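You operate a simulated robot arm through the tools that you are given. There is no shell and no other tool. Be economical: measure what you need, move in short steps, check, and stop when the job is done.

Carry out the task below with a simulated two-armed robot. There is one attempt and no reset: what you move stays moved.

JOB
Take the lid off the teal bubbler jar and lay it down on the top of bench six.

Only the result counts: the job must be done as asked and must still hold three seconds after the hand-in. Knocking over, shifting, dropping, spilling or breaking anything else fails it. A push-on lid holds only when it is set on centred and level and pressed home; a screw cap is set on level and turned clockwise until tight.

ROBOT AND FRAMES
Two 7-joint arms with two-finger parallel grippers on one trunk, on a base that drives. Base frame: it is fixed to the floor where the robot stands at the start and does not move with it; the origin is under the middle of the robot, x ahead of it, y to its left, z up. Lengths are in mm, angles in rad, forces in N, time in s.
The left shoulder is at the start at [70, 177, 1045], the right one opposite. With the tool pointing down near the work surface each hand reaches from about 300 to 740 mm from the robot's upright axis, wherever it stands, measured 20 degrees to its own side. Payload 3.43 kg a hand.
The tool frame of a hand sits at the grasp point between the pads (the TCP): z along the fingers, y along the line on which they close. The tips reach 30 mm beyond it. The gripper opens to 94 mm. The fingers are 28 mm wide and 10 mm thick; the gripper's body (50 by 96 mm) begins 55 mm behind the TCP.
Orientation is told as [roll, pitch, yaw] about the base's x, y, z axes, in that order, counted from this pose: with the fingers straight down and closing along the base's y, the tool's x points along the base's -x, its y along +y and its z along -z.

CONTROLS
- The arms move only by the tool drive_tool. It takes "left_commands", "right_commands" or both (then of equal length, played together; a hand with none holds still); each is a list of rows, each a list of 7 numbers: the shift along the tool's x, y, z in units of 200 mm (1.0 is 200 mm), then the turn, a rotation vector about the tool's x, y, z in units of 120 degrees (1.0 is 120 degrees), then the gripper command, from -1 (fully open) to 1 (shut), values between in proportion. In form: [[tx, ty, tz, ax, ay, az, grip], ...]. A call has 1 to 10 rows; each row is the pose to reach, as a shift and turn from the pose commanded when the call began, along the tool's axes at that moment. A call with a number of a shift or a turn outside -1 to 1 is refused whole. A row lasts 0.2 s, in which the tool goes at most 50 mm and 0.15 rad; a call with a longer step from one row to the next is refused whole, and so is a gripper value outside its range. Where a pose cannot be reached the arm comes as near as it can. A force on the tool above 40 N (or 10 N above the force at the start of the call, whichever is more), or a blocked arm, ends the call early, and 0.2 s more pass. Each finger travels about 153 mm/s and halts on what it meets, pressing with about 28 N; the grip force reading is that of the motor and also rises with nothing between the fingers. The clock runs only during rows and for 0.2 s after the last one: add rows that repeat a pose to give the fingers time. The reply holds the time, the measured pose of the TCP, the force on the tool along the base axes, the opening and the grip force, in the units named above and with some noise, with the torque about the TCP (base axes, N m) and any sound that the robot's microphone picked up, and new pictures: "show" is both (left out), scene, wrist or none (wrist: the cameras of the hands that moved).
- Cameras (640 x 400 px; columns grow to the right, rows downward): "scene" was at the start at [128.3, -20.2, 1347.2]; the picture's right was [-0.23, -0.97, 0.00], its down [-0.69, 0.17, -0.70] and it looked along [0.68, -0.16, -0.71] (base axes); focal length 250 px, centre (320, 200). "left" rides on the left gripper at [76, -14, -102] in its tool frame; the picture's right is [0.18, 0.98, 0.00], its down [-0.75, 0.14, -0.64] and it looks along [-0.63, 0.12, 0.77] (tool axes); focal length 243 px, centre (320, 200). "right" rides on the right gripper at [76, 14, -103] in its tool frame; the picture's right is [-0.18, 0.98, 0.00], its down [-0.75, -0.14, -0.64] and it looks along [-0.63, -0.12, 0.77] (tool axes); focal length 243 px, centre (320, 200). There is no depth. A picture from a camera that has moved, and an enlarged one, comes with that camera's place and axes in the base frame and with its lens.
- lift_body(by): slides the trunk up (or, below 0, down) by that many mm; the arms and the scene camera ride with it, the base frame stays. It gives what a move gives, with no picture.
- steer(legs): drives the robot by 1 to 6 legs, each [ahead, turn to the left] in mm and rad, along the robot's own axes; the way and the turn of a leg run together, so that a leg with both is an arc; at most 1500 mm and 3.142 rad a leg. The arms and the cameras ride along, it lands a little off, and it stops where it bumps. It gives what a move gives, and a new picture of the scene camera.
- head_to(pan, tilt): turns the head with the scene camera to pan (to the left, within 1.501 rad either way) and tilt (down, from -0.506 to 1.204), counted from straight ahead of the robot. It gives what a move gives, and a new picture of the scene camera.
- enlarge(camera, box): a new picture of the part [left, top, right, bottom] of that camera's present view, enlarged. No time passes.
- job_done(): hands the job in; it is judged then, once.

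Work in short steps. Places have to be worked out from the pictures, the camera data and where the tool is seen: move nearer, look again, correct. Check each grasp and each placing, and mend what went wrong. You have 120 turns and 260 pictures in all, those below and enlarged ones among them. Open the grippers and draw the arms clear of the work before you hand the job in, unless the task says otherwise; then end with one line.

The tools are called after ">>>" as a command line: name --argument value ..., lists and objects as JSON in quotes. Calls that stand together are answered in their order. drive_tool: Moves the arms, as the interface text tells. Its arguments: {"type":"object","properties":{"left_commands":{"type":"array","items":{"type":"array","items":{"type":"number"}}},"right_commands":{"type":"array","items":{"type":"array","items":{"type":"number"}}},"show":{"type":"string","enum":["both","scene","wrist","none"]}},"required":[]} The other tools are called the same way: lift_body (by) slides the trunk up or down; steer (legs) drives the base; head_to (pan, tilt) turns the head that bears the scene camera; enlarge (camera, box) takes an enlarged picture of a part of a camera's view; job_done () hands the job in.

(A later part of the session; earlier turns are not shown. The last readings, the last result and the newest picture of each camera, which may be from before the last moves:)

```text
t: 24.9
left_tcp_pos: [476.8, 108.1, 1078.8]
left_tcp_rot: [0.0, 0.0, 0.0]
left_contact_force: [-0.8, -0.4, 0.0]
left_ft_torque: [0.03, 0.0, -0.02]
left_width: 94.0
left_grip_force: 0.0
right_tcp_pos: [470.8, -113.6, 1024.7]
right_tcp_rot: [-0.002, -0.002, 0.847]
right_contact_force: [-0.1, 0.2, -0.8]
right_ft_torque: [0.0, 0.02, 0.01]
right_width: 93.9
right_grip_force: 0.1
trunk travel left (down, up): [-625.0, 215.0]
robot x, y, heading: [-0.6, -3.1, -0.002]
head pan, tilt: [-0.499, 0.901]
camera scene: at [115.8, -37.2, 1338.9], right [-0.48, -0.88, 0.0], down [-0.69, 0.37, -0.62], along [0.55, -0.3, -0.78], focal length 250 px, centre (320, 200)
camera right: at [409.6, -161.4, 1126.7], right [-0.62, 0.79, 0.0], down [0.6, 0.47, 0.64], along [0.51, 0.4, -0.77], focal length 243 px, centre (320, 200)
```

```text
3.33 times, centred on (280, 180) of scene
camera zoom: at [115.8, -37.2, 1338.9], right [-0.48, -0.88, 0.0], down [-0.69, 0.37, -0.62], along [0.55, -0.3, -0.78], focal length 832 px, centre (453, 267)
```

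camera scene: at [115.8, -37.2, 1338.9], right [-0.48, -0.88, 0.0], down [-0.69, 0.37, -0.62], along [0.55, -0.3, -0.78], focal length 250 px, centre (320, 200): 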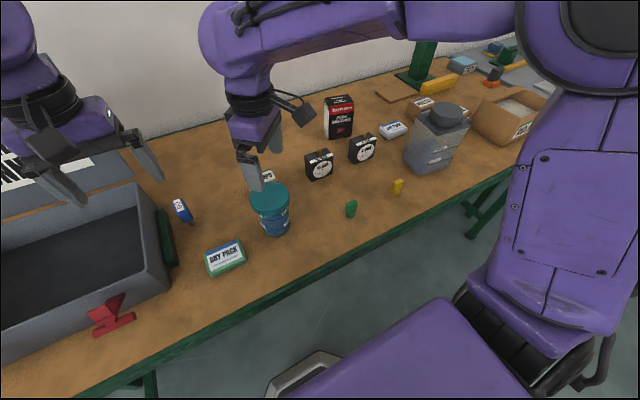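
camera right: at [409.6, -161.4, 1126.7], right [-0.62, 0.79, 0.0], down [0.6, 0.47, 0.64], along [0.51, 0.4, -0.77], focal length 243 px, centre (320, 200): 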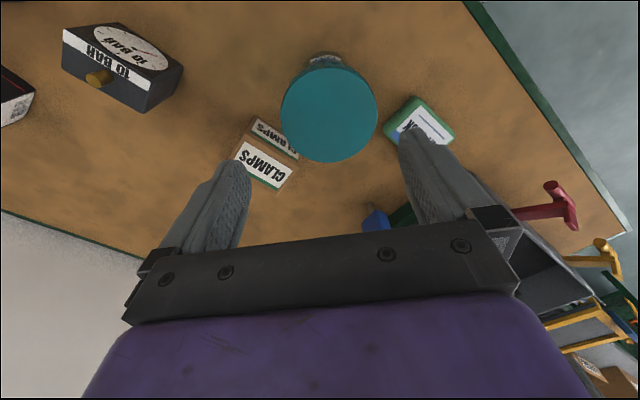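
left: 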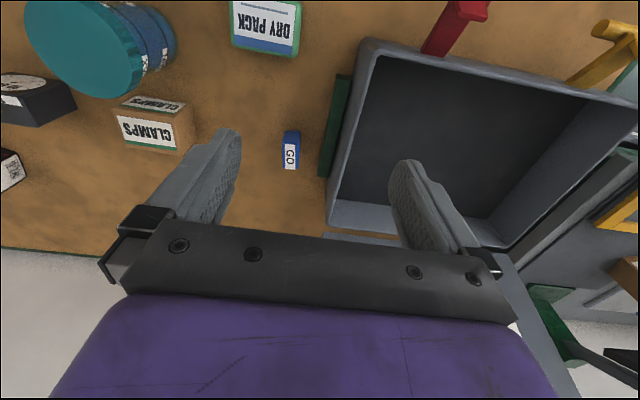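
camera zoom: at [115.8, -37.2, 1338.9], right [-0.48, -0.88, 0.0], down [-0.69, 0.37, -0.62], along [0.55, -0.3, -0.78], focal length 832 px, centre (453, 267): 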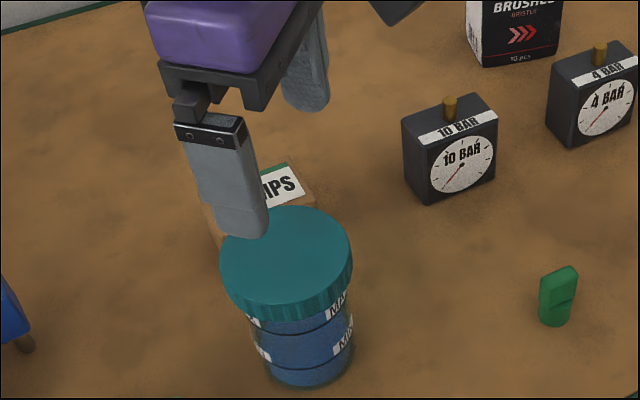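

The jar stands upright at about (467, -105), shifted a few mm. I will hold its body with the left hand coming in horizontally from the left front. First the right hand moves aside, and the left backs off and starts yawing +135° so that its camera will end up on top.

>>> drive_tool --left_commands '[[0.1, -0.05, 0, 0, 0, -0.07, -1], [0.2, -0.1, 0, 0, 0, -0.14, -1], [0.3, -0.1, 0, 0, 0, -0.21, -1], [0.4, -0.1, 0, 0, 0, -0.28, -1], [0.4, -0.1, 0, 0, 0, -0.35, -1], [0.4, -0.1, 0, 0, 0, -0.42, -1], [0.4, -0.1, 0, 0, 0, -0.49, -1], [0.4, -0.1, 0, 0, 0, -0.56, -1], [0.4, -0.1, 0, 0, 0, -0.56, -1]]' --right_commands '[[0, 0, -0.2, 0, 0, 0.07, -1], [0, 0, -0.35, 0, 0, 0.14, -1], [0, 0, -0.35, 0, 0, 0.21, -1], [0, -0.1, -0.35, 0, 0, 0.28, -1], [0, -0.2, -0.35, 0, 0, 0.35, -1], [0, -0.3, -0.35, 0, 0, 0.4, -1], [0, -0.4, -0.35, 0, 0, 0.4, -1], [0, -0.5, -0.35, 0, 0, 0.4, -1], [0, -0.5, -0.35, 0, 0, 0.4, -1]]' --show "scene"

```text
t: 26.9
left_tcp_pos: [395.3, 88.7, 1077.4]
left_tcp_rot: [-0.001, 0.0, 1.175]
left_contact_force: [-0.6, 0.3, 0.3]
left_ft_torque: [0.01, 0.01, 0.01]
left_width: 94.3
left_grip_force: 0.1
right_tcp_pos: [547.4, -181.2, 1094.3]
right_tcp_rot: [0.0, -0.002, 0.014]
right_contact_force: [0.4, 0.2, -0.1]
right_ft_torque: [0.0, 0.0, 0.04]
right_width: 94.1
right_grip_force: 0.1
trunk travel left (down, up): [-625.0, 215.0]
robot x, y, heading: [-0.7, 0.9, -0.002]
head pan, tilt: [-0.499, 0.901]
camera scene: at [115.3, -37.2, 1339.0], right [-0.48, -0.88, 0.0], down [-0.69, 0.37, -0.62], along [0.55, -0.3, -0.78], focal length 250 px, centre (320, 200)
```

scene: 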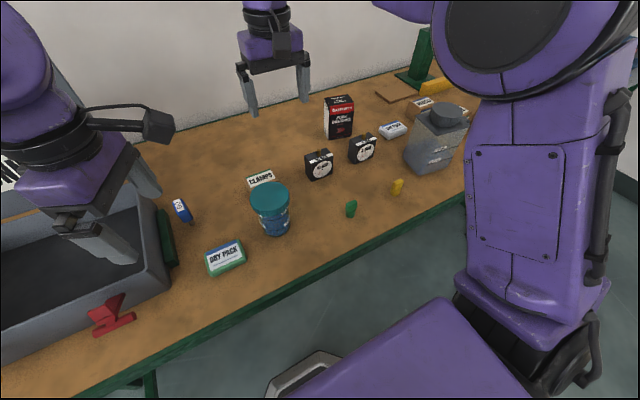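

Yaw works to 67°. I continue to 135°.

>>> drive_tool --left_commands '[[0, 0, 0, 0, 0, -0.07, -1], [0, 0, 0, 0, 0, -0.14, -1], [0, 0, 0, 0, 0, -0.21, -1], [0, 0, 0, 0, 0, -0.28, -1], [0, 0, 0, 0, 0, -0.35, -1], [0, 0, 0, 0, 0, -0.42, -1], [0, 0, 0, 0, 0, -0.49, -1], [0, 0, 0, 0, 0, -0.56, -1], [0, 0, 0, 0, 0, -0.56, -1]]' --show "none"

```text
t: 28.9
left_tcp_pos: [465.7, 91.3, 1049.8]
left_tcp_rot: [0.0, 0.002, 2.347]
left_contact_force: [-0.5, 1.2, 0.1]
left_ft_torque: [-0.03, 0.04, 0.0]
left_width: 93.8
left_grip_force: 0.0
left hand out of reach, approached as far as the arm can: row 5, 6, 7, 8, 9
right_tcp_pos: [546.3, -180.5, 1095.2]
right_tcp_rot: [0.001, -0.002, 0.013]
right_contact_force: [-0.1, -0.4, 0.2]
right_ft_torque: [-0.03, -0.02, -0.01]
right_width: 93.8
right_grip_force: 0.1
trunk travel left (down, up): [-625.0, 215.0]
robot x, y, heading: [-1.4, -0.8, 0.002]
head pan, tilt: [-0.499, 0.901]
```

The orientation is reached, with the position drifted to (466, 91, 1050). Next I tilt the fingers toward the jar side (positive about tool y), half way first.

>>> drive_tool --left_commands '[[0, 0, 0, 0, 0.065, 0, -1], [0, 0, 0, 0, 0.13, 0, -1], [0, 0, 0, 0, 0.195, 0, -1], [0, 0, 0, 0, 0.26, 0, -1], [0, 0, 0, 0, 0.325, 0, -1], [0, 0, 0, 0, 0.375, 0, -1], [0, 0, 0, 0, 0.375, 0, -1]]' --show "scene"

```text
t: 30.5
left_tcp_pos: [484.2, 83.7, 1040.3]
left_tcp_rot: [0.0, 0.787, 2.345]
left_contact_force: [0.4, 0.4, 0.0]
left_ft_torque: [0.01, -0.03, 0.0]
left_width: 94.0
left_grip_force: 0.0
left hand out of reach, approached as far as the arm can: row 1, 2, 3, 4, 5, 6, 7
right_tcp_pos: [546.9, -182.1, 1094.8]
right_tcp_rot: [0.0, -0.002, 0.012]
right_contact_force: [0.3, 0.0, -0.6]
right_ft_torque: [0.04, -0.01, 0.0]
right_width: 94.0
right_grip_force: 0.0
trunk travel left (down, up): [-625.0, 215.0]
robot x, y, heading: [-1.9, -1.6, 0.001]
head pan, tilt: [-0.499, 0.901]
camera scene: at [116.0, -38.0, 1338.9], right [-0.48, -0.88, 0.0], down [-0.69, 0.38, -0.62], along [0.55, -0.3, -0.78], focal length 250 px, centre (320, 200)
```

scene: 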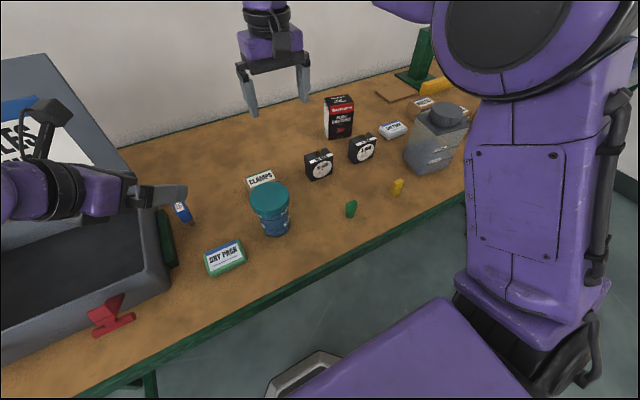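

Tilt is at 45°. I complete it to nearly horizontal.

>>> drive_tool --left_commands '[[0, 0, 0, 0, 0.065, 0, -1], [0, 0, 0, 0, 0.13, 0, -1], [0, 0, 0, 0, 0.195, 0, -1], [0, 0, 0, 0, 0.26, 0, -1], [0, 0, 0, 0, 0.325, 0, -1], [0, 0, 0, 0, 0.365, 0, -1], [0, 0, 0, 0, 0.365, 0, -1]]' --show "scene"

```text
t: 32.1
left_tcp_pos: [483.0, 84.4, 1041.2]
left_tcp_rot: [-0.041, 1.551, 2.307]
left_contact_force: [0.2, -0.1, -0.2]
left_ft_torque: [0.02, -0.02, 0.02]
left_width: 94.1
left_grip_force: 0.1
right_tcp_pos: [546.0, -180.7, 1095.5]
right_tcp_rot: [0.001, -0.001, 0.011]
right_contact_force: [-0.1, -0.9, -0.2]
right_ft_torque: [0.03, -0.01, 0.01]
right_width: 93.6
right_grip_force: 0.0
trunk travel left (down, up): [-625.0, 215.0]
robot x, y, heading: [1.7, 0.3, 0.002]
head pan, tilt: [-0.499, 0.901]
camera scene: at [115.7, -37.9, 1338.9], right [-0.48, -0.88, 0.0], down [-0.69, 0.38, -0.62], along [0.55, -0.3, -0.78], focal length 250 px, centre (320, 200)
```

scene: 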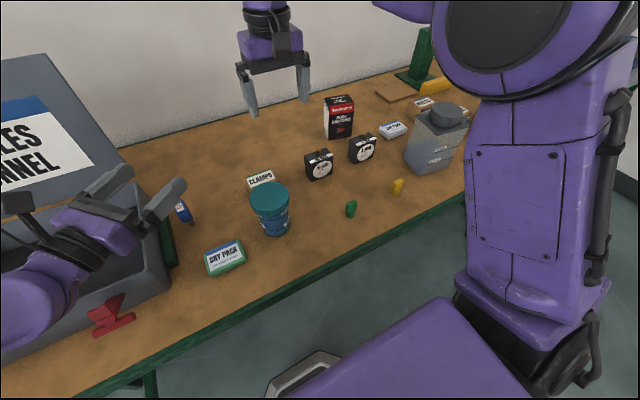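

The left hand is horizontal, pointing at (0.7, -0.7), camera on top. I move it, still high, to the line through the jar (stand-off 90 mm), with a 10° downward finger tilt so the wrist stays clear of the DRY PACK, then part way down.

>>> drive_tool --left_commands '[[0, 0.2, 0, 0, -0.04, 0, -1], [0, 0.4, 0.05, 0, -0.085, 0, -1], [0, 0.6, 0.1, 0, -0.085, 0, -1], [0, 0.725, 0.1, 0, -0.085, 0, -1], [-0.2, 0.725, 0.1, 0, -0.085, 0, -1], [-0.4, 0.725, 0.1, 0, -0.085, 0, -1], [-0.4, 0.725, 0.1, 0, -0.085, 0, -1]]'

```text
t: 33.7
left_tcp_pos: [400.5, -35.6, 959.1]
left_tcp_rot: [-0.001, 1.373, 2.344]
left_contact_force: [-1.0, 0.5, -0.2]
left_ft_torque: [0.0, -0.02, 0.02]
left_width: 94.3
left_grip_force: 0.1
left hand out of reach, approached as far as the arm can: row 3, 4, 5, 6, 7
right_tcp_pos: [545.6, -181.1, 1094.9]
right_tcp_rot: [0.001, -0.002, 0.011]
right_contact_force: [-0.5, 0.3, 0.4]
right_ft_torque: [-0.01, 0.04, -0.03]
right_width: 94.0
right_grip_force: 0.2
trunk travel left (down, up): [-625.0, 215.0]
robot x, y, heading: [5.6, -3.8, -0.003]
head pan, tilt: [-0.499, 0.901]
camera scene: at [115.3, -37.7, 1339.0], right [-0.48, -0.88, 0.0], down [-0.69, 0.38, -0.62], along [0.55, -0.3, -0.78], focal length 250 px, centre (320, 200)
camera left: at [350.3, 36.6, 1055.1], right [-0.68, -0.71, 0.18], down [-0.65, 0.46, -0.61], along [0.35, -0.53, -0.77], focal length 243 px, centre (320, 200)
```

scene: 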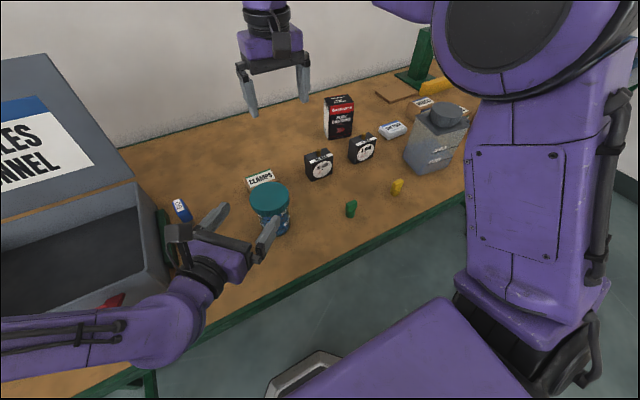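
left: 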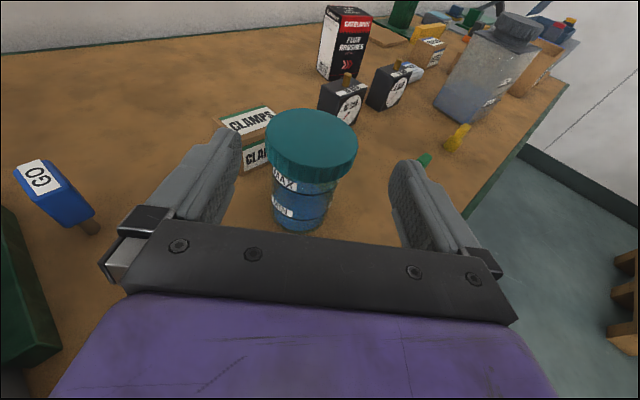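

The view shows the jar between the open fingers, about 4 mm to the image left. I lower to z≈895 and check clearance to the DRY PACK.

>>> drive_tool --left_commands '[[-0.16, -0.01, 0.03, 0, 0, 0, -1], [-0.31, -0.018, 0.063, 0, 0, 0, -1], [-0.31, -0.018, 0.063, 0, 0, 0, -1]]'

>>> enlarge --camera "scene" --box '[140, 150, 340, 275]'

```text
t: 34.5
left_tcp_pos: [403.5, -32.8, 896.7]
left_tcp_rot: [-0.004, 1.372, 2.343]
left_contact_force: [0.3, 0.8, 0.1]
left_ft_torque: [-0.03, -0.04, -0.03]
left_width: 93.9
left_grip_force: 0.0
right_tcp_pos: [546.7, -182.3, 1093.9]
right_tcp_rot: [0.002, -0.001, 0.012]
right_contact_force: [0.6, 0.0, -0.2]
right_ft_torque: [-0.03, -0.01, -0.01]
right_width: 93.8
right_grip_force: 0.0
trunk travel left (down, up): [-625.0, 215.0]
robot x, y, heading: [3.9, 2.3, -0.002]
head pan, tilt: [-0.499, 0.901]
camera scene: at [115.5, -37.9, 1339.0], right [-0.48, -0.88, 0.0], down [-0.69, 0.38, -0.62], along [0.55, -0.3, -0.78], focal length 250 px, centre (320, 200)
camera left: at [353.8, 38.5, 992.1], right [-0.68, -0.71, 0.18], down [-0.65, 0.46, -0.61], along [0.35, -0.53, -0.77], focal length 243 px, centre (320, 200)
```

scene: 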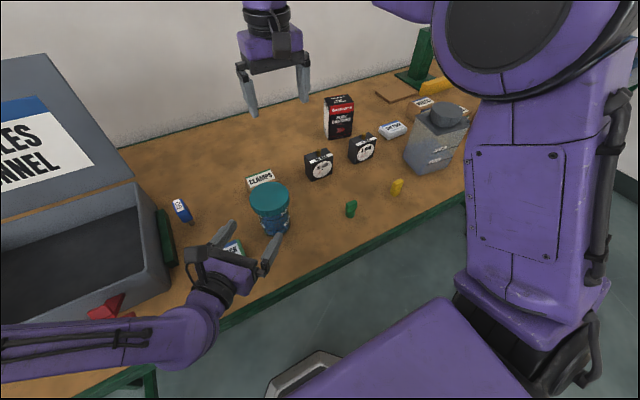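
left: 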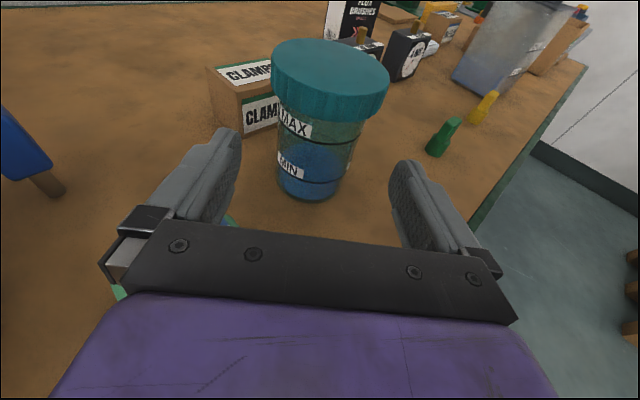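

```text
3.20 times, centred on (240, 212) of scene
camera zoom: at [115.5, -37.9, 1339.0], right [-0.48, -0.88, 0.0], down [-0.69, 0.38, -0.62], along [0.55, -0.3, -0.78], focal length 799 px, centre (576, 160)
```

zoom: 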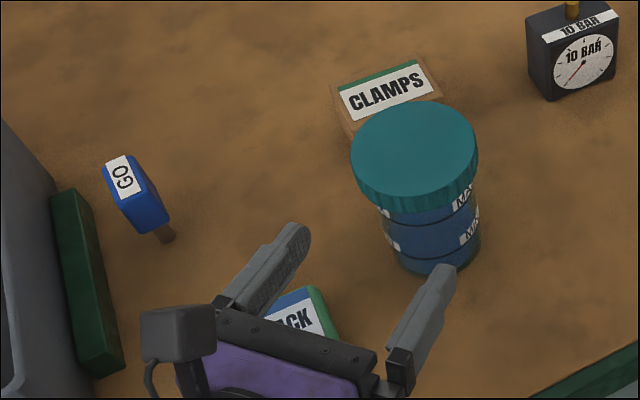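

Lateral alignment is good. I lower to z≈858 and advance 50 mm, then check.

>>> drive_tool --left_commands '[[-0.1, 0, 0.02, 0, 0, 0, -1], [-0.186, 0, 0.037, 0, 0, 0, -1], [-0.186, 0, 0.037, 0, 0, 0, -1], [-0.164, 0, 0.147, 0, 0, 0, -1], [-0.137, 0, 0.282, 0, 0, 0, -1], [-0.137, 0, 0.282, 0, 0, 0, -1]]'

>>> enlarge --camera "scene" --box '[140, 150, 340, 275]'

```text
t: 35.9
left_tcp_pos: [437.2, -67.9, 856.1]
left_tcp_rot: [-0.001, 1.372, 2.346]
left_contact_force: [-0.5, -0.1, 0.3]
left_ft_torque: [-0.04, -0.03, 0.0]
left_width: 93.9
left_grip_force: 0.0
right_tcp_pos: [545.7, -181.8, 1095.3]
right_tcp_rot: [0.001, -0.001, 0.013]
right_contact_force: [-1.0, -0.1, 0.5]
right_ft_torque: [-0.03, 0.01, -0.02]
right_width: 94.1
right_grip_force: 0.1
trunk travel left (down, up): [-625.0, 215.0]
robot x, y, heading: [0.8, -1.3, -0.002]
head pan, tilt: [-0.499, 0.901]
camera scene: at [115.6, -37.1, 1339.0], right [-0.48, -0.88, 0.0], down [-0.69, 0.37, -0.62], along [0.55, -0.3, -0.78], focal length 250 px, centre (320, 200)
camera left: at [386.7, 3.9, 952.1], right [-0.68, -0.71, 0.18], down [-0.65, 0.46, -0.61], along [0.35, -0.53, -0.77], focal length 243 px, centre (320, 200)
```

scene: 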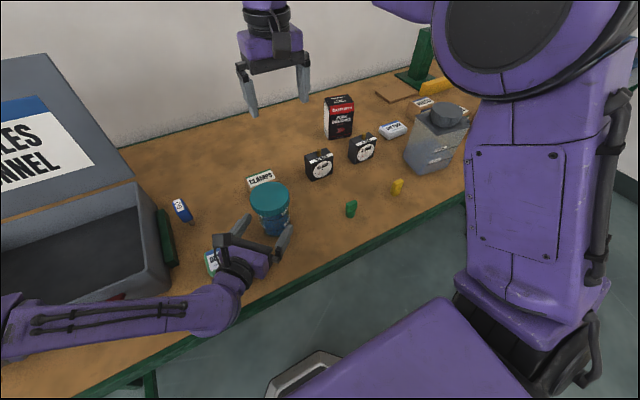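
left: 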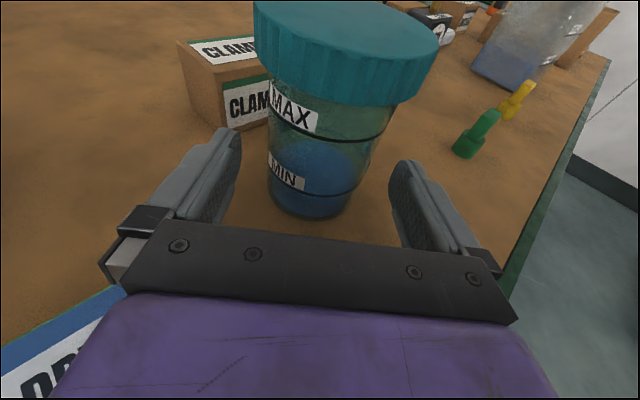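

```text
3.20 times, centred on (240, 212) of scene
camera zoom: at [115.6, -37.1, 1339.0], right [-0.48, -0.88, 0.0], down [-0.69, 0.37, -0.62], along [0.55, -0.3, -0.78], focal length 799 px, centre (576, 160)
```

zoom: 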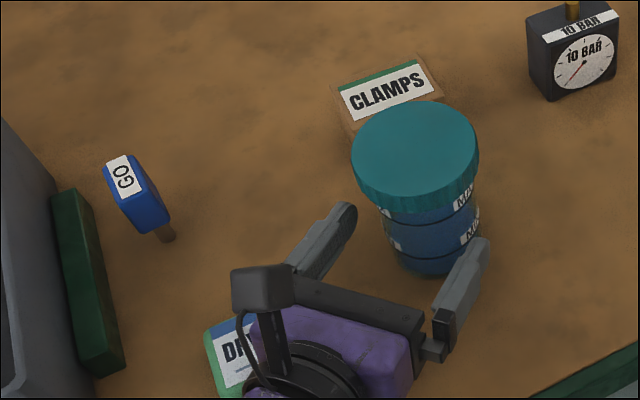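

Aligned within a few mm; DRY PACK untouched. I advance 40 mm more and close on the body.

>>> drive_tool --left_commands '[[0.02, 0.005, 0.1, 0, 0, 0, -1], [0.039, 0.008, 0.196, 0, 0, 0, -1], [0.039, 0.008, 0.196, 0, 0, 0, -1], [0.039, 0.008, 0.196, 0, 0, 0, -0.6], [0.039, 0.008, 0.196, 0, 0, 0, -0.4], [0.039, 0.008, 0.196, 0, 0, 0, 0.2], [0.039, 0.008, 0.196, 0, 0, 0, 0.2]]'

>>> enlarge --camera "scene" --box '[140, 150, 340, 275]'

```text
t: 37.5
left_tcp_pos: [464.8, -97.5, 856.6]
left_tcp_rot: [-0.002, 1.372, 2.345]
left_contact_force: [0.6, 0.1, 1.2]
left_ft_torque: [0.02, -0.13, 0.02]
left_width: 71.8
left_grip_force: 28.3
right_tcp_pos: [547.4, -180.8, 1093.6]
right_tcp_rot: [0.0, -0.003, 0.011]
right_contact_force: [0.6, -0.5, 0.4]
right_ft_torque: [0.01, 0.01, -0.02]
right_width: 93.9
right_grip_force: 0.1
trunk travel left (down, up): [-625.0, 215.0]
robot x, y, heading: [-4.5, -4.3, 0.001]
head pan, tilt: [-0.499, 0.901]
camera scene: at [115.9, -37.6, 1338.9], right [-0.48, -0.88, 0.0], down [-0.69, 0.38, -0.62], along [0.55, -0.3, -0.78], focal length 250 px, centre (320, 200)
camera left: at [415.0, -25.1, 952.0], right [-0.68, -0.71, 0.18], down [-0.65, 0.46, -0.61], along [0.35, -0.53, -0.77], focal length 243 px, centre (320, 200)
```

scene: 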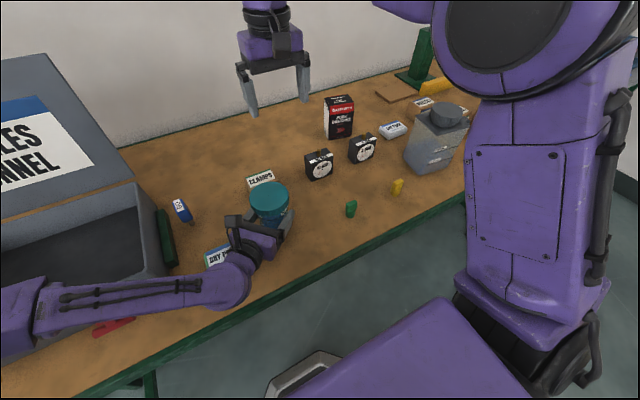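
left: 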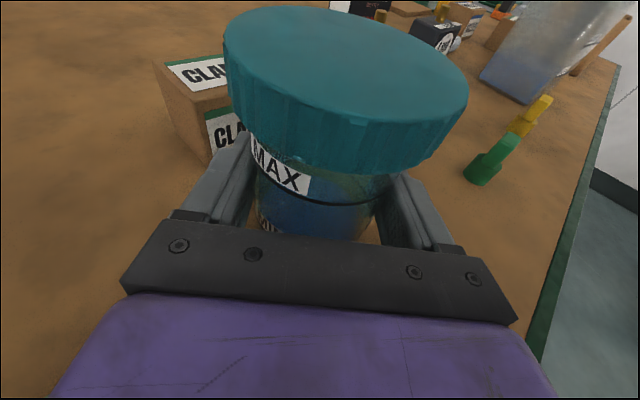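

```text
3.20 times, centred on (240, 212) of scene
camera zoom: at [115.9, -37.6, 1338.9], right [-0.48, -0.88, 0.0], down [-0.69, 0.38, -0.62], along [0.55, -0.3, -0.78], focal length 799 px, centre (576, 160)
```

zoom: 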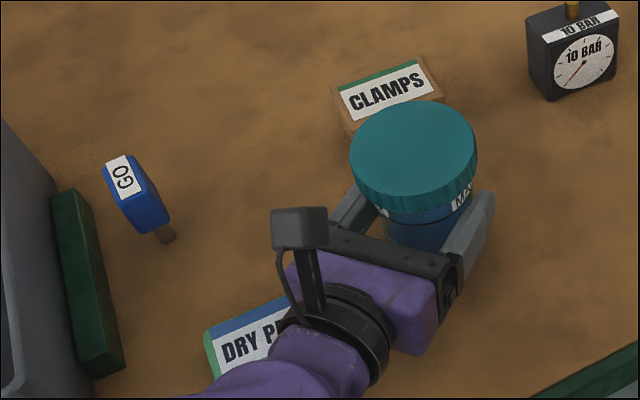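

Jar body is firmly held (71.8 mm) with the jar axis near (469, -102). Now the right hand comes over the lid, yawed −1.2 rad to leave room for a long counterclockwise stroke.

>>> drive_tool --right_commands '[[0.1, 0.1, 0, 0, 0, 0.07, -1], [0.2, 0.2, 0, 0, 0, 0.14, -1], [0.3, 0.3, 0, 0, 0, 0.21, -1], [0.388, 0.395, 0, 0, 0, 0.28, -1], [0.388, 0.395, 0.1, 0, 0, 0.35, -1], [0.388, 0.395, 0.2, 0, 0, 0.42, -1], [0.388, 0.395, 0.3, 0, 0, 0.49, -1], [0.388, 0.395, 0.32, 0, 0, 0.56, -1], [0.388, 0.395, 0.32, 0, 0, 0.573, -1], [0.388, 0.395, 0.32, 0, 0, 0.573, -1]]'

>>> enlarge --camera "right" --box '[220, 60, 420, 185]'

```text
t: 39.7
left_tcp_pos: [464.2, -96.9, 856.4]
left_tcp_rot: [-0.003, 1.373, 2.345]
left_contact_force: [-0.6, 0.9, 1.6]
left_ft_torque: [0.03, -0.05, -0.02]
left_width: 71.5
left_grip_force: 27.6
right_tcp_pos: [468.1, -104.1, 1030.8]
right_tcp_rot: [0.001, 0.001, -1.189]
right_contact_force: [1.2, -0.5, -0.3]
right_ft_torque: [0.01, 0.0, 0.0]
right_width: 94.0
right_grip_force: 0.1
trunk travel left (down, up): [-625.0, 215.0]
robot x, y, heading: [0.5, 0.6, -0.004]
head pan, tilt: [-0.499, 0.901]
camera scene: at [115.7, -37.6, 1338.9], right [-0.48, -0.88, 0.0], down [-0.69, 0.38, -0.62], along [0.55, -0.3, -0.78], focal length 250 px, centre (320, 200)
camera right: at [451.7, -27.6, 1132.6], right [0.98, 0.2, 0.0], down [0.15, -0.75, 0.64], along [0.13, -0.63, -0.77], focal length 243 px, centre (320, 200)
```

scene: 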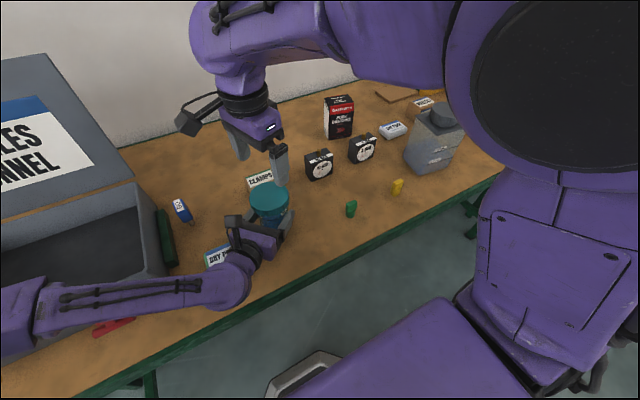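
right: 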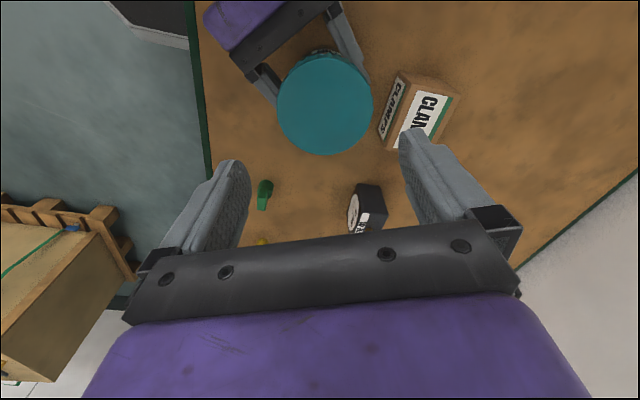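

```text
3.20 times, centred on (320, 122) of right
camera zoom: at [451.7, -27.6, 1132.6], right [0.98, 0.2, 0.0], down [0.15, -0.75, 0.64], along [0.13, -0.63, -0.77], focal length 776 px, centre (320, 448)
```

zoom: 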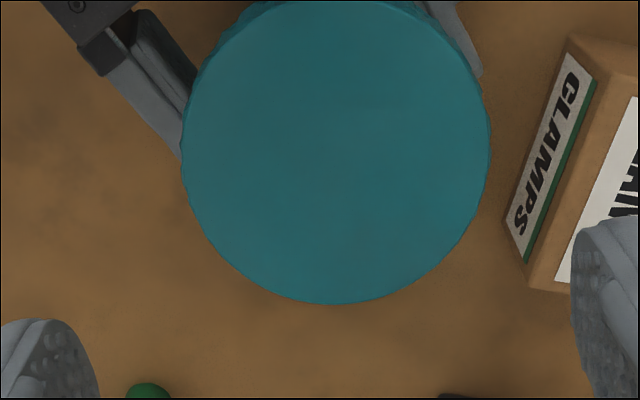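

Lid centre looks to be at about (470, -99), top z≈921, D≈82. I shift by (2, 5) mm and descend to TCP z≈932, tips just above the left hand.

>>> drive_tool --right_commands '[[0.02, 0.018, 0, 0, 0, 0, -1], [0.02, 0.018, 0.2, 0, 0, 0, -1], [0.02, 0.018, 0.35, 0, 0, 0, -1], [0.02, 0.018, 0.42, 0, 0, 0, -1], [0.02, 0.018, 0.494, 0, 0, 0, -1], [0.02, 0.018, 0.494, 0, 0, 0, -1]]'

>>> enlarge --camera "scene" --box '[200, 120, 360, 240]'

```text
t: 41.1
left_tcp_pos: [464.7, -95.4, 857.0]
left_tcp_rot: [-0.001, 1.373, 2.344]
left_contact_force: [0.3, 0.7, 1.3]
left_ft_torque: [0.01, -0.07, 0.03]
left_width: 71.7
left_grip_force: 28.0
right_tcp_pos: [468.3, -97.7, 932.8]
right_tcp_rot: [0.001, -0.001, -1.187]
right_contact_force: [-0.3, -0.7, 0.4]
right_ft_torque: [0.01, 0.01, 0.01]
right_width: 94.2
right_grip_force: 0.1
trunk travel left (down, up): [-625.0, 215.0]
robot x, y, heading: [1.7, 1.5, -0.002]
head pan, tilt: [-0.499, 0.901]
camera scene: at [115.7, -37.6, 1338.9], right [-0.48, -0.88, 0.0], down [-0.69, 0.38, -0.62], along [0.55, -0.3, -0.78], focal length 250 px, centre (320, 200)
camera right: at [452.7, -21.7, 1034.7], right [0.98, 0.2, 0.0], down [0.15, -0.75, 0.64], along [0.13, -0.63, -0.77], focal length 243 px, centre (320, 200)
```

scene: 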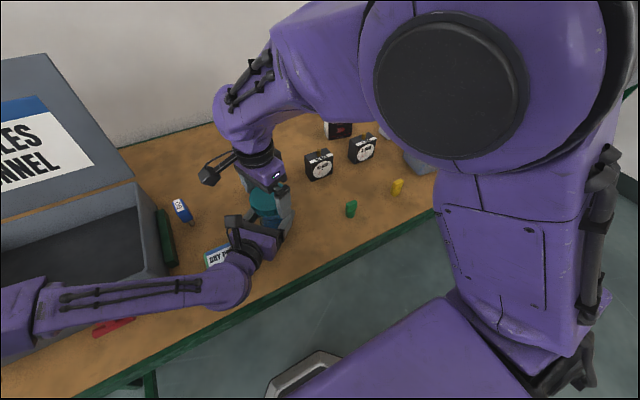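
right: 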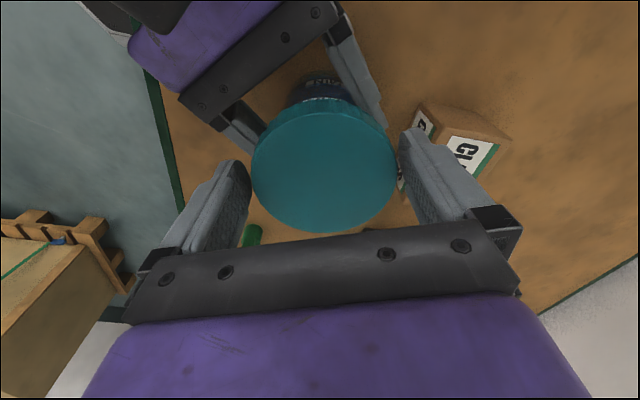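

```text
3.33 times, centred on (280, 180) of scene
camera zoom: at [115.7, -37.6, 1338.9], right [-0.48, -0.88, 0.0], down [-0.69, 0.38, -0.62], along [0.55, -0.3, -0.78], focal length 832 px, centre (453, 267)
```

zoom: 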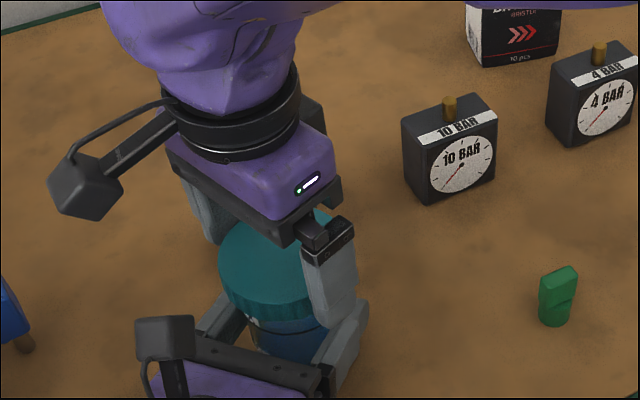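

The lid is centred between the fingers within about 2 mm. I close on it and start turning counterclockwise.

>>> drive_tool --right_commands '[[0, 0.01, 0, 0, 0, 0, -0.7], [0, 0.01, 0, 0, 0, 0, 0.2], [0, 0.01, 0, 0, 0, 0, 0.2], [0, 0.01, 0, 0, 0, -0.065, 0.2], [0, 0.01, 0, 0, 0, -0.13, 0.2], [0, 0.01, 0, 0, 0, -0.195, 0.2], [0, 0.01, 0, 0, 0, -0.195, 0.2]]'

>>> enlarge --camera "left" --box '[200, 0, 500, 250]'

```text
t: 42.7
left_tcp_pos: [466.8, -96.3, 856.1]
left_tcp_rot: [-0.001, 1.372, 2.349]
left_contact_force: [28.8, 6.4, -7.0]
left_ft_torque: [-0.52, 1.11, 0.16]
left_width: 71.3
left_grip_force: 27.7
right_tcp_pos: [469.4, -98.7, 932.7]
right_tcp_rot: [0.0, 0.001, -0.776]
right_contact_force: [-32.4, -8.4, 17.7]
right_ft_torque: [-0.23, 1.11, -0.15]
right_width: 77.1
right_grip_force: 28.1
trunk travel left (down, up): [-625.0, 215.0]
robot x, y, heading: [-0.2, -1.1, 0.003]
head pan, tilt: [-0.499, 0.901]
camera scene: at [114.4, -37.8, 1339.1], right [-0.48, -0.88, 0.0], down [-0.69, 0.38, -0.62], along [0.55, -0.3, -0.78], focal length 250 px, centre (320, 200)
camera right: at [425.0, -34.6, 1034.1], right [0.82, 0.57, 0.0], down [0.44, -0.63, 0.64], along [0.37, -0.53, -0.77], focal length 243 px, centre (320, 200)
```

scene: 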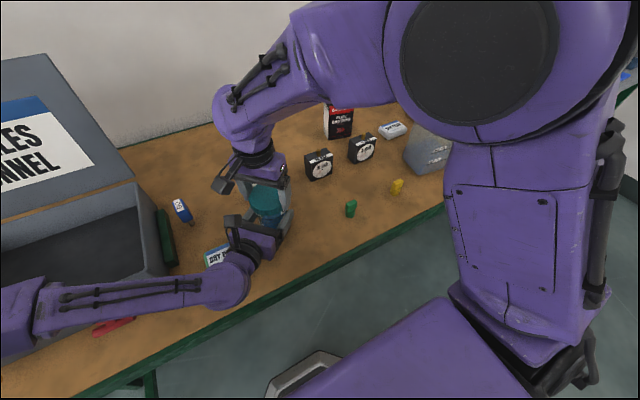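
right: 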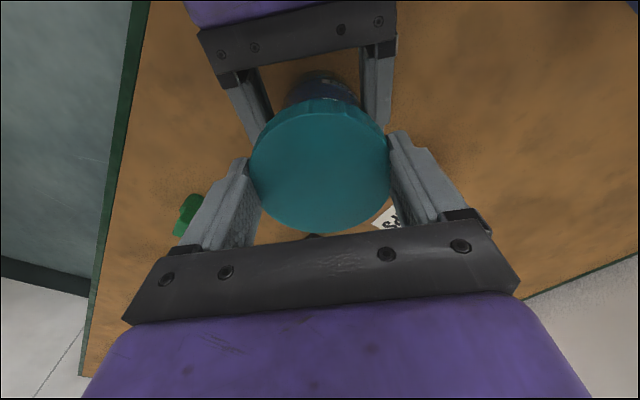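

```text
1.60 times, centred on (350, 125) of left
camera zoom: at [415.7, -24.2, 952.0], right [-0.67, -0.72, 0.18], down [-0.65, 0.45, -0.61], along [0.36, -0.53, -0.77], focal length 388 px, centre (272, 320)
```

zoom: 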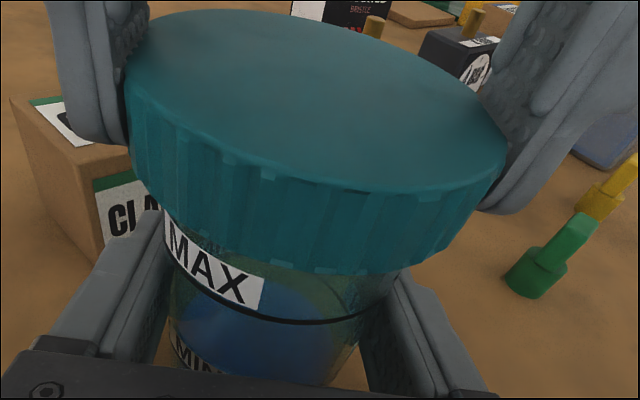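

Turning worked against a held jar, but a 32 N side force built up and the lid width reads 77, so the hands are a bit off axis. I ease the right hand about 3 mm in −x and read again.

>>> drive_tool --right_commands '[[0.004, -0.007, 0, 0, 0, 0, 0.2], [0.007, -0.014, 0, 0, 0, 0, 0.2], [0.007, -0.014, 0, 0, 0, 0, 0.2]]' --show "none"

>>> enlarge --camera "scene" --box '[200, 120, 360, 240]'

>>> enlarge --camera "right" --box '[200, 60, 440, 260]'

```text
t: 43.5
left_tcp_pos: [464.9, -96.2, 856.5]
left_tcp_rot: [0.001, 1.371, 2.347]
left_contact_force: [15.0, 22.6, -1.4]
left_ft_torque: [-0.66, 0.13, 0.32]
left_width: 71.2
left_grip_force: 27.5
right_tcp_pos: [469.1, -99.1, 932.9]
right_tcp_rot: [0.001, -0.003, -0.779]
right_contact_force: [-12.5, -20.2, 9.1]
right_ft_torque: [-0.66, 0.5, -0.16]
right_width: 77.2
right_grip_force: 27.6
trunk travel left (down, up): [-625.0, 215.0]
robot x, y, heading: [-2.5, -1.2, -0.0]
head pan, tilt: [-0.499, 0.901]
```

```text
3.33 times, centred on (280, 180) of scene
camera zoom: at [115.7, -37.1, 1339.0], right [-0.48, -0.88, 0.0], down [-0.69, 0.37, -0.62], along [0.55, -0.3, -0.78], focal length 832 px, centre (453, 267)
```

zoom: 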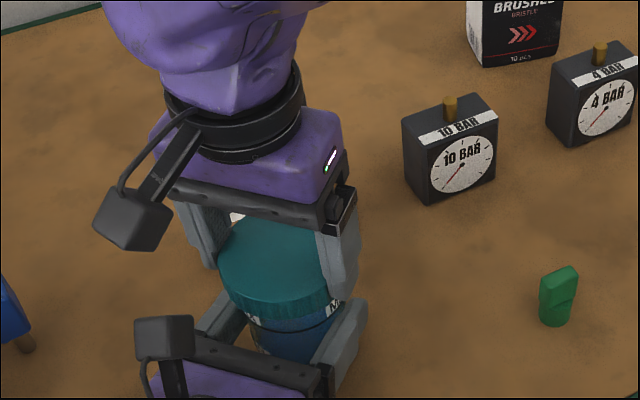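

```text
2.00 times, centred on (320, 160) of right
camera zoom: at [424.1, -34.9, 1034.0], right [0.82, 0.57, 0.0], down [0.44, -0.63, 0.64], along [0.37, -0.53, -0.76], focal length 485 px, centre (320, 280)
```

zoom: 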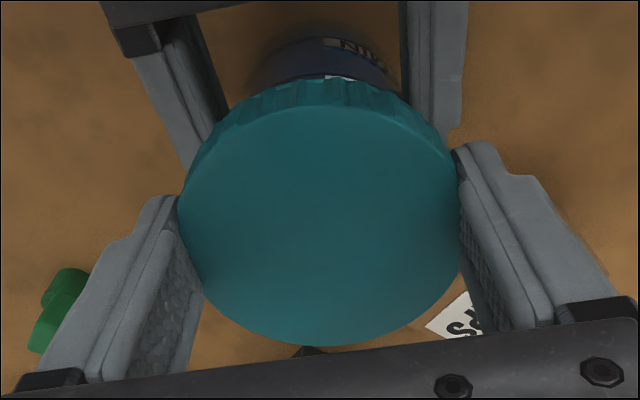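

The body stayed put (MAX label unchanged in the left camera) while the hand turned 0.41 rad. I continue the counterclockwise stroke.

>>> drive_tool --right_commands '[[0.004, -0.004, 0, 0, 0, -0.065, 0.2], [0.006, -0.006, 0, 0, 0, -0.13, 0.2], [0.006, -0.006, 0, 0, 0, -0.195, 0.2], [0.006, -0.006, 0, 0, 0, -0.26, 0.2], [0.006, -0.006, 0, 0, 0, -0.325, 0.2], [0.006, -0.006, 0, 0, 0, -0.39, 0.2], [0.006, -0.006, 0, 0, 0, -0.39, 0.2]]' --show "wrist"

>>> enlarge --camera "left" --box '[150, 0, 550, 250]'

```text
t: 44.4
left_tcp_pos: [464.6, -95.9, 857.9]
left_tcp_rot: [0.002, 1.373, 2.35]
left_contact_force: [0.0, 1.1, 1.5]
left_ft_torque: [0.09, 0.14, 0.08]
left_width: 71.4
left_grip_force: 27.5
right_tcp_pos: [466.7, -101.3, 932.7]
right_tcp_rot: [-0.003, -0.003, -0.303]
right_contact_force: [-2.4, -3.4, 4.7]
right_ft_torque: [-0.11, 0.11, 0.02]
right_width: 77.6
right_grip_force: 28.2
trunk travel left (down, up): [-625.0, 215.0]
robot x, y, heading: [3.0, -3.7, -0.002]
head pan, tilt: [-0.499, 0.901]
stopped in row 4 (right hand): the force on the tool passed its limit (the readings are from after the stop); the commanded pose is now the measured one
camera right: at [397.4, -64.3, 1034.4], right [0.47, 0.88, 0.0], down [0.68, -0.36, 0.65], along [0.57, -0.3, -0.76], focal length 243 px, centre (320, 200)
```

right: 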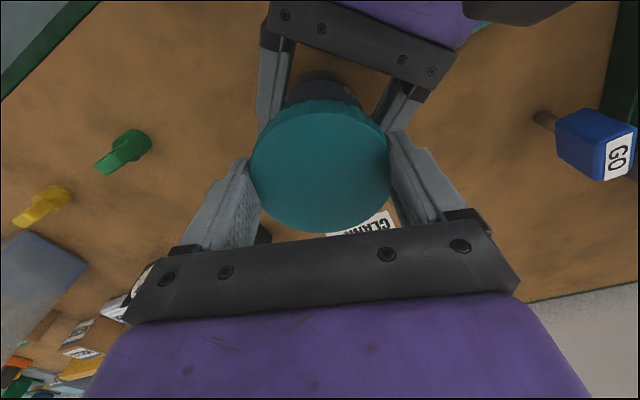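

```text
1.60 times, centred on (350, 125) of left
camera zoom: at [414.9, -24.4, 952.0], right [-0.67, -0.72, 0.18], down [-0.65, 0.45, -0.61], along [0.36, -0.53, -0.77], focal length 388 px, centre (272, 320)
```

zoom: 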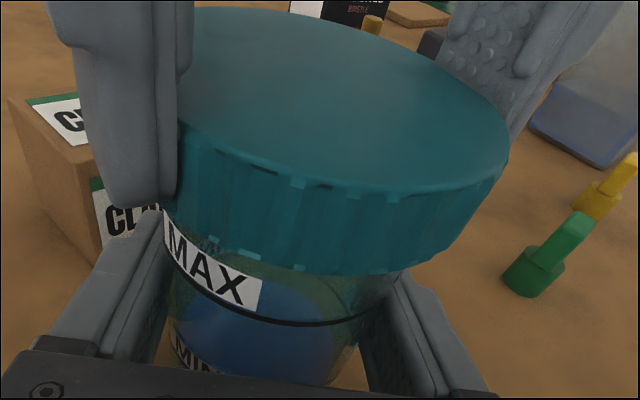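

Forces relaxed after the stop. I keep going in the same direction from the relaxed pose.

>>> drive_tool --right_commands '[[0, 0, 0, 0, 0, -0.065, 0.2], [0, 0, 0, 0, 0, -0.13, 0.2], [0, 0, 0, 0, 0, -0.195, 0.2], [0, 0, 0, 0, 0, -0.26, 0.2], [0, 0, 0, 0, 0, -0.26, 0.2]]' --show "none"

>>> enlarge --camera "left" --box '[150, 0, 550, 250]'

```text
t: 45.6
left_tcp_pos: [465.8, -96.7, 855.6]
left_tcp_rot: [-0.001, 1.372, 2.351]
left_contact_force: [-1.3, 30.8, 4.5]
left_ft_torque: [-0.74, 0.22, 0.27]
left_width: 71.3
left_grip_force: 28.2
right_tcp_pos: [464.9, -103.5, 932.1]
right_tcp_rot: [-0.007, -0.003, 0.242]
right_contact_force: [2.1, -35.2, 13.9]
right_ft_torque: [-1.63, -0.38, -0.2]
right_width: 77.2
right_grip_force: 28.3
trunk travel left (down, up): [-625.0, 215.0]
robot x, y, heading: [-0.9, 0.1, -0.002]
head pan, tilt: [-0.499, 0.901]
```

```text
1.60 times, centred on (350, 125) of left
camera zoom: at [414.9, -24.2, 952.1], right [-0.67, -0.72, 0.18], down [-0.65, 0.45, -0.61], along [0.36, -0.53, -0.77], focal length 388 px, centre (272, 320)
```

zoom: 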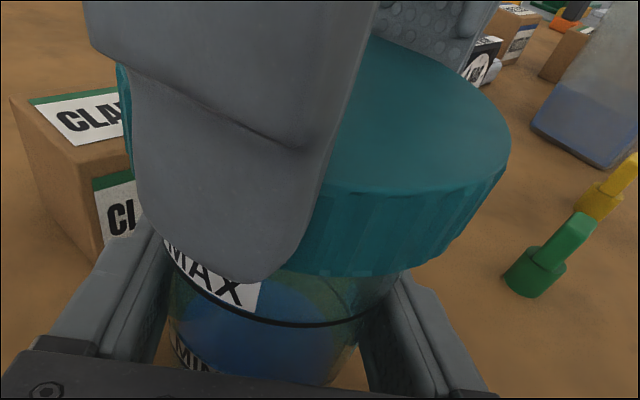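

The lid side turned again with the body still; the side force is along −tool-y. I shift 3 mm that way and continue the turn.

>>> drive_tool --right_commands '[[0, -0.01, 0, 0, 0, 0, 0.2], [0, -0.016, 0, 0, 0, -0.06, 0.2], [0, -0.016, 0, 0, 0, -0.12, 0.2], [0, -0.016, 0, 0, 0, -0.18, 0.2], [0, -0.016, 0, 0, 0, -0.24, 0.2], [0, -0.016, 0, 0, 0, -0.3, 0.2], [0, -0.016, 0, 0, 0, -0.3, 0.2]]' --show "wrist"

>>> enlarge --camera "left" --box '[150, 0, 550, 250]'

```text
t: 47.2
left_tcp_pos: [465.5, -95.7, 856.8]
left_tcp_rot: [0.0, 1.372, 2.352]
left_contact_force: [-0.5, 38.0, 2.0]
left_ft_torque: [-0.67, -0.22, 0.11]
left_width: 71.4
left_grip_force: 28.4
right_tcp_pos: [468.6, -106.0, 933.4]
right_tcp_rot: [-0.01, 0.004, 0.872]
right_contact_force: [7.7, -38.9, 26.2]
right_ft_torque: [-1.42, -0.78, -0.23]
right_width: 77.2
right_grip_force: 28.1
trunk travel left (down, up): [-625.0, 215.0]
robot x, y, heading: [3.9, -1.2, 0.004]
head pan, tilt: [-0.499, 0.901]
camera right: at [406.7, -154.5, 1035.0], right [-0.63, 0.77, -0.01], down [0.59, 0.49, 0.64], along [0.5, 0.4, -0.77], focal length 243 px, centre (320, 200)
```

right: 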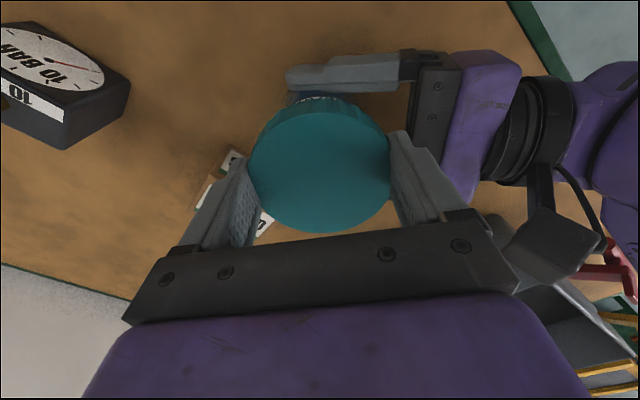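

```text
1.60 times, centred on (350, 125) of left
camera zoom: at [414.5, -24.2, 952.1], right [-0.67, -0.72, 0.18], down [-0.65, 0.45, -0.61], along [0.36, -0.53, -0.77], focal length 388 px, centre (272, 320)
```

zoom: 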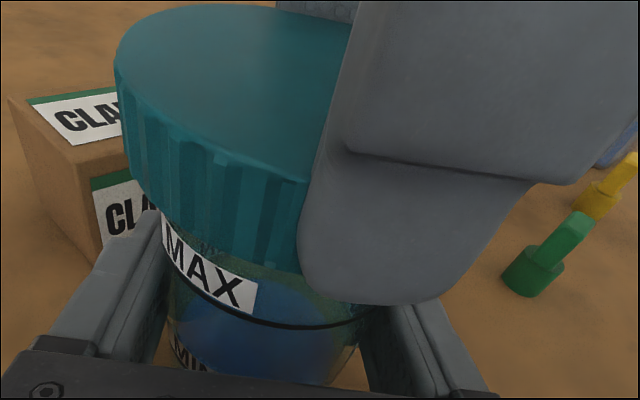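

Upward force on the hand is rising (26 N), which fits a lid climbing its thread. I relieve: 4 mm in −y and 3 mm up, and read the forces.

>>> drive_tool --right_commands '[[0.008, -0.007, -0.007, 0, 0, 0, 0.2], [0.015, -0.013, -0.015, 0, 0, 0, 0.2], [0.015, -0.013, -0.015, 0, 0, 0, 0.2]]' --show "none"

```text
t: 48.0
left_tcp_pos: [463.7, -97.3, 855.5]
left_tcp_rot: [0.004, 1.374, 2.347]
left_contact_force: [-11.3, 18.7, 7.0]
left_ft_torque: [-0.1, -0.23, 0.02]
left_width: 71.4
left_grip_force: 28.3
right_tcp_pos: [467.3, -107.7, 932.7]
right_tcp_rot: [-0.004, 0.002, 0.872]
right_contact_force: [10.5, -15.7, -1.0]
right_ft_torque: [-0.7, -0.57, -0.1]
right_width: 77.2
right_grip_force: 28.3
trunk travel left (down, up): [-625.0, 215.0]
robot x, y, heading: [-0.7, 0.8, -0.004]
head pan, tilt: [-0.499, 0.901]
```

Stiffness is about 9 N/mm; forces have fallen. I shift 2 mm along −tool-y and continue the turn to about 1.4 rad.

>>> drive_tool --right_commands '[[0, -0.01, 0, 0, 0, -0.06, 0.2], [0, -0.01, 0, 0, 0, -0.12, 0.2], [0, -0.01, 0, 0, 0, -0.18, 0.2], [0, -0.01, 0, 0, 0, -0.24, 0.2], [0, -0.01, 0, 0, 0, -0.24, 0.2]]' --show "none"

>>> enlarge --camera "left" --box '[150, 0, 550, 250]'

>>> enlarge --camera "scene" --box '[200, 120, 360, 240]'

```text
t: 49.2
left_tcp_pos: [464.7, -95.9, 856.0]
left_tcp_rot: [0.004, 1.372, 2.349]
left_contact_force: [-19.3, 2.3, 15.4]
left_ft_torque: [-0.19, -0.71, -0.17]
left_width: 71.7
left_grip_force: 28.1
right_tcp_pos: [469.1, -108.9, 934.3]
right_tcp_rot: [-0.002, 0.001, 1.375]
right_contact_force: [18.7, -1.7, -18.1]
right_ft_torque: [-0.2, -0.83, -0.12]
right_width: 77.4
right_grip_force: 27.5
trunk travel left (down, up): [-625.0, 215.0]
robot x, y, heading: [1.4, -3.2, 0.002]
head pan, tilt: [-0.499, 0.901]
```

```text
1.60 times, centred on (350, 125) of left
camera zoom: at [415.0, -25.1, 952.0], right [-0.68, -0.71, 0.18], down [-0.65, 0.46, -0.61], along [0.35, -0.53, -0.77], focal length 388 px, centre (272, 320)
```

zoom: 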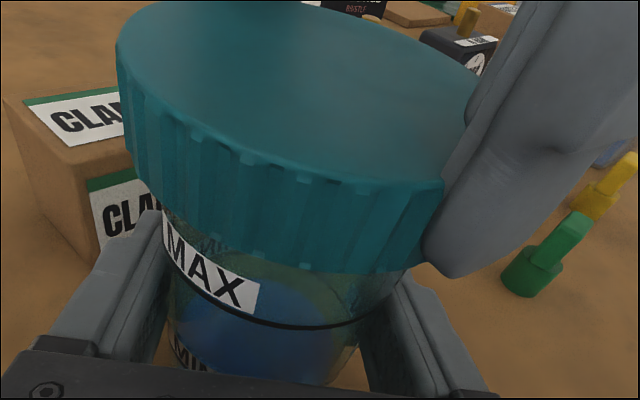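

```text
3.33 times, centred on (280, 180) of scene
camera zoom: at [116.2, -37.7, 1338.9], right [-0.48, -0.88, 0.0], down [-0.69, 0.38, -0.62], along [0.55, -0.3, -0.78], focal length 832 px, centre (453, 267)
```

zoom: 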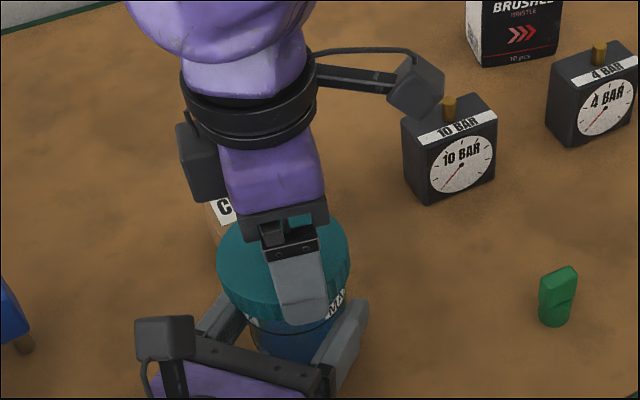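

Turning torque is only ~0.2 Nm and no rise is visible yet. As a test for whether the lid is free or a push-on one, I pull up gently by a few mm while the left hand holds the body.

>>> drive_tool --right_commands '[[0, 0.01, -0.005, 0, 0, 0, 0.2], [0, 0.01, -0.01, 0, 0, 0, 0.2], [0, 0.01, -0.015, 0, 0, 0, 0.2], [0, 0.01, -0.02, 0, 0, 0, 0.2], [0, 0.01, -0.02, 0, 0, 0, 0.2]]' --show "none"

>>> enlarge --camera "left" --box '[150, 0, 550, 250]'

```text
t: 50.4
left_tcp_pos: [466.5, -96.7, 857.5]
left_tcp_rot: [0.004, 1.373, 2.351]
left_contact_force: [-19.4, -3.9, 21.5]
left_ft_torque: [-0.06, -0.66, -0.15]
left_width: 72.2
left_grip_force: 27.8
right_tcp_pos: [467.5, -108.9, 938.9]
right_tcp_rot: [-0.002, 0.002, 1.372]
right_contact_force: [18.9, 4.0, -23.6]
right_ft_torque: [0.12, -0.91, -0.07]
right_width: 77.5
right_grip_force: 27.7
trunk travel left (down, up): [-625.0, 215.0]
robot x, y, heading: [-3.8, -0.6, -0.002]
head pan, tilt: [-0.499, 0.901]
```

```text
1.60 times, centred on (350, 125) of left
camera zoom: at [415.7, -24.9, 951.9], right [-0.67, -0.72, 0.18], down [-0.65, 0.46, -0.61], along [0.36, -0.53, -0.77], focal length 388 px, centre (272, 320)
```

zoom: 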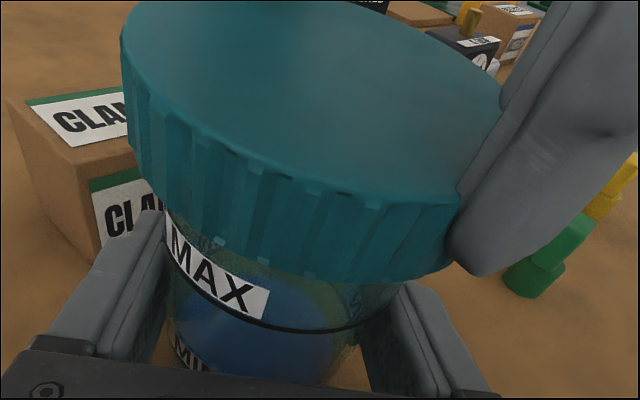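

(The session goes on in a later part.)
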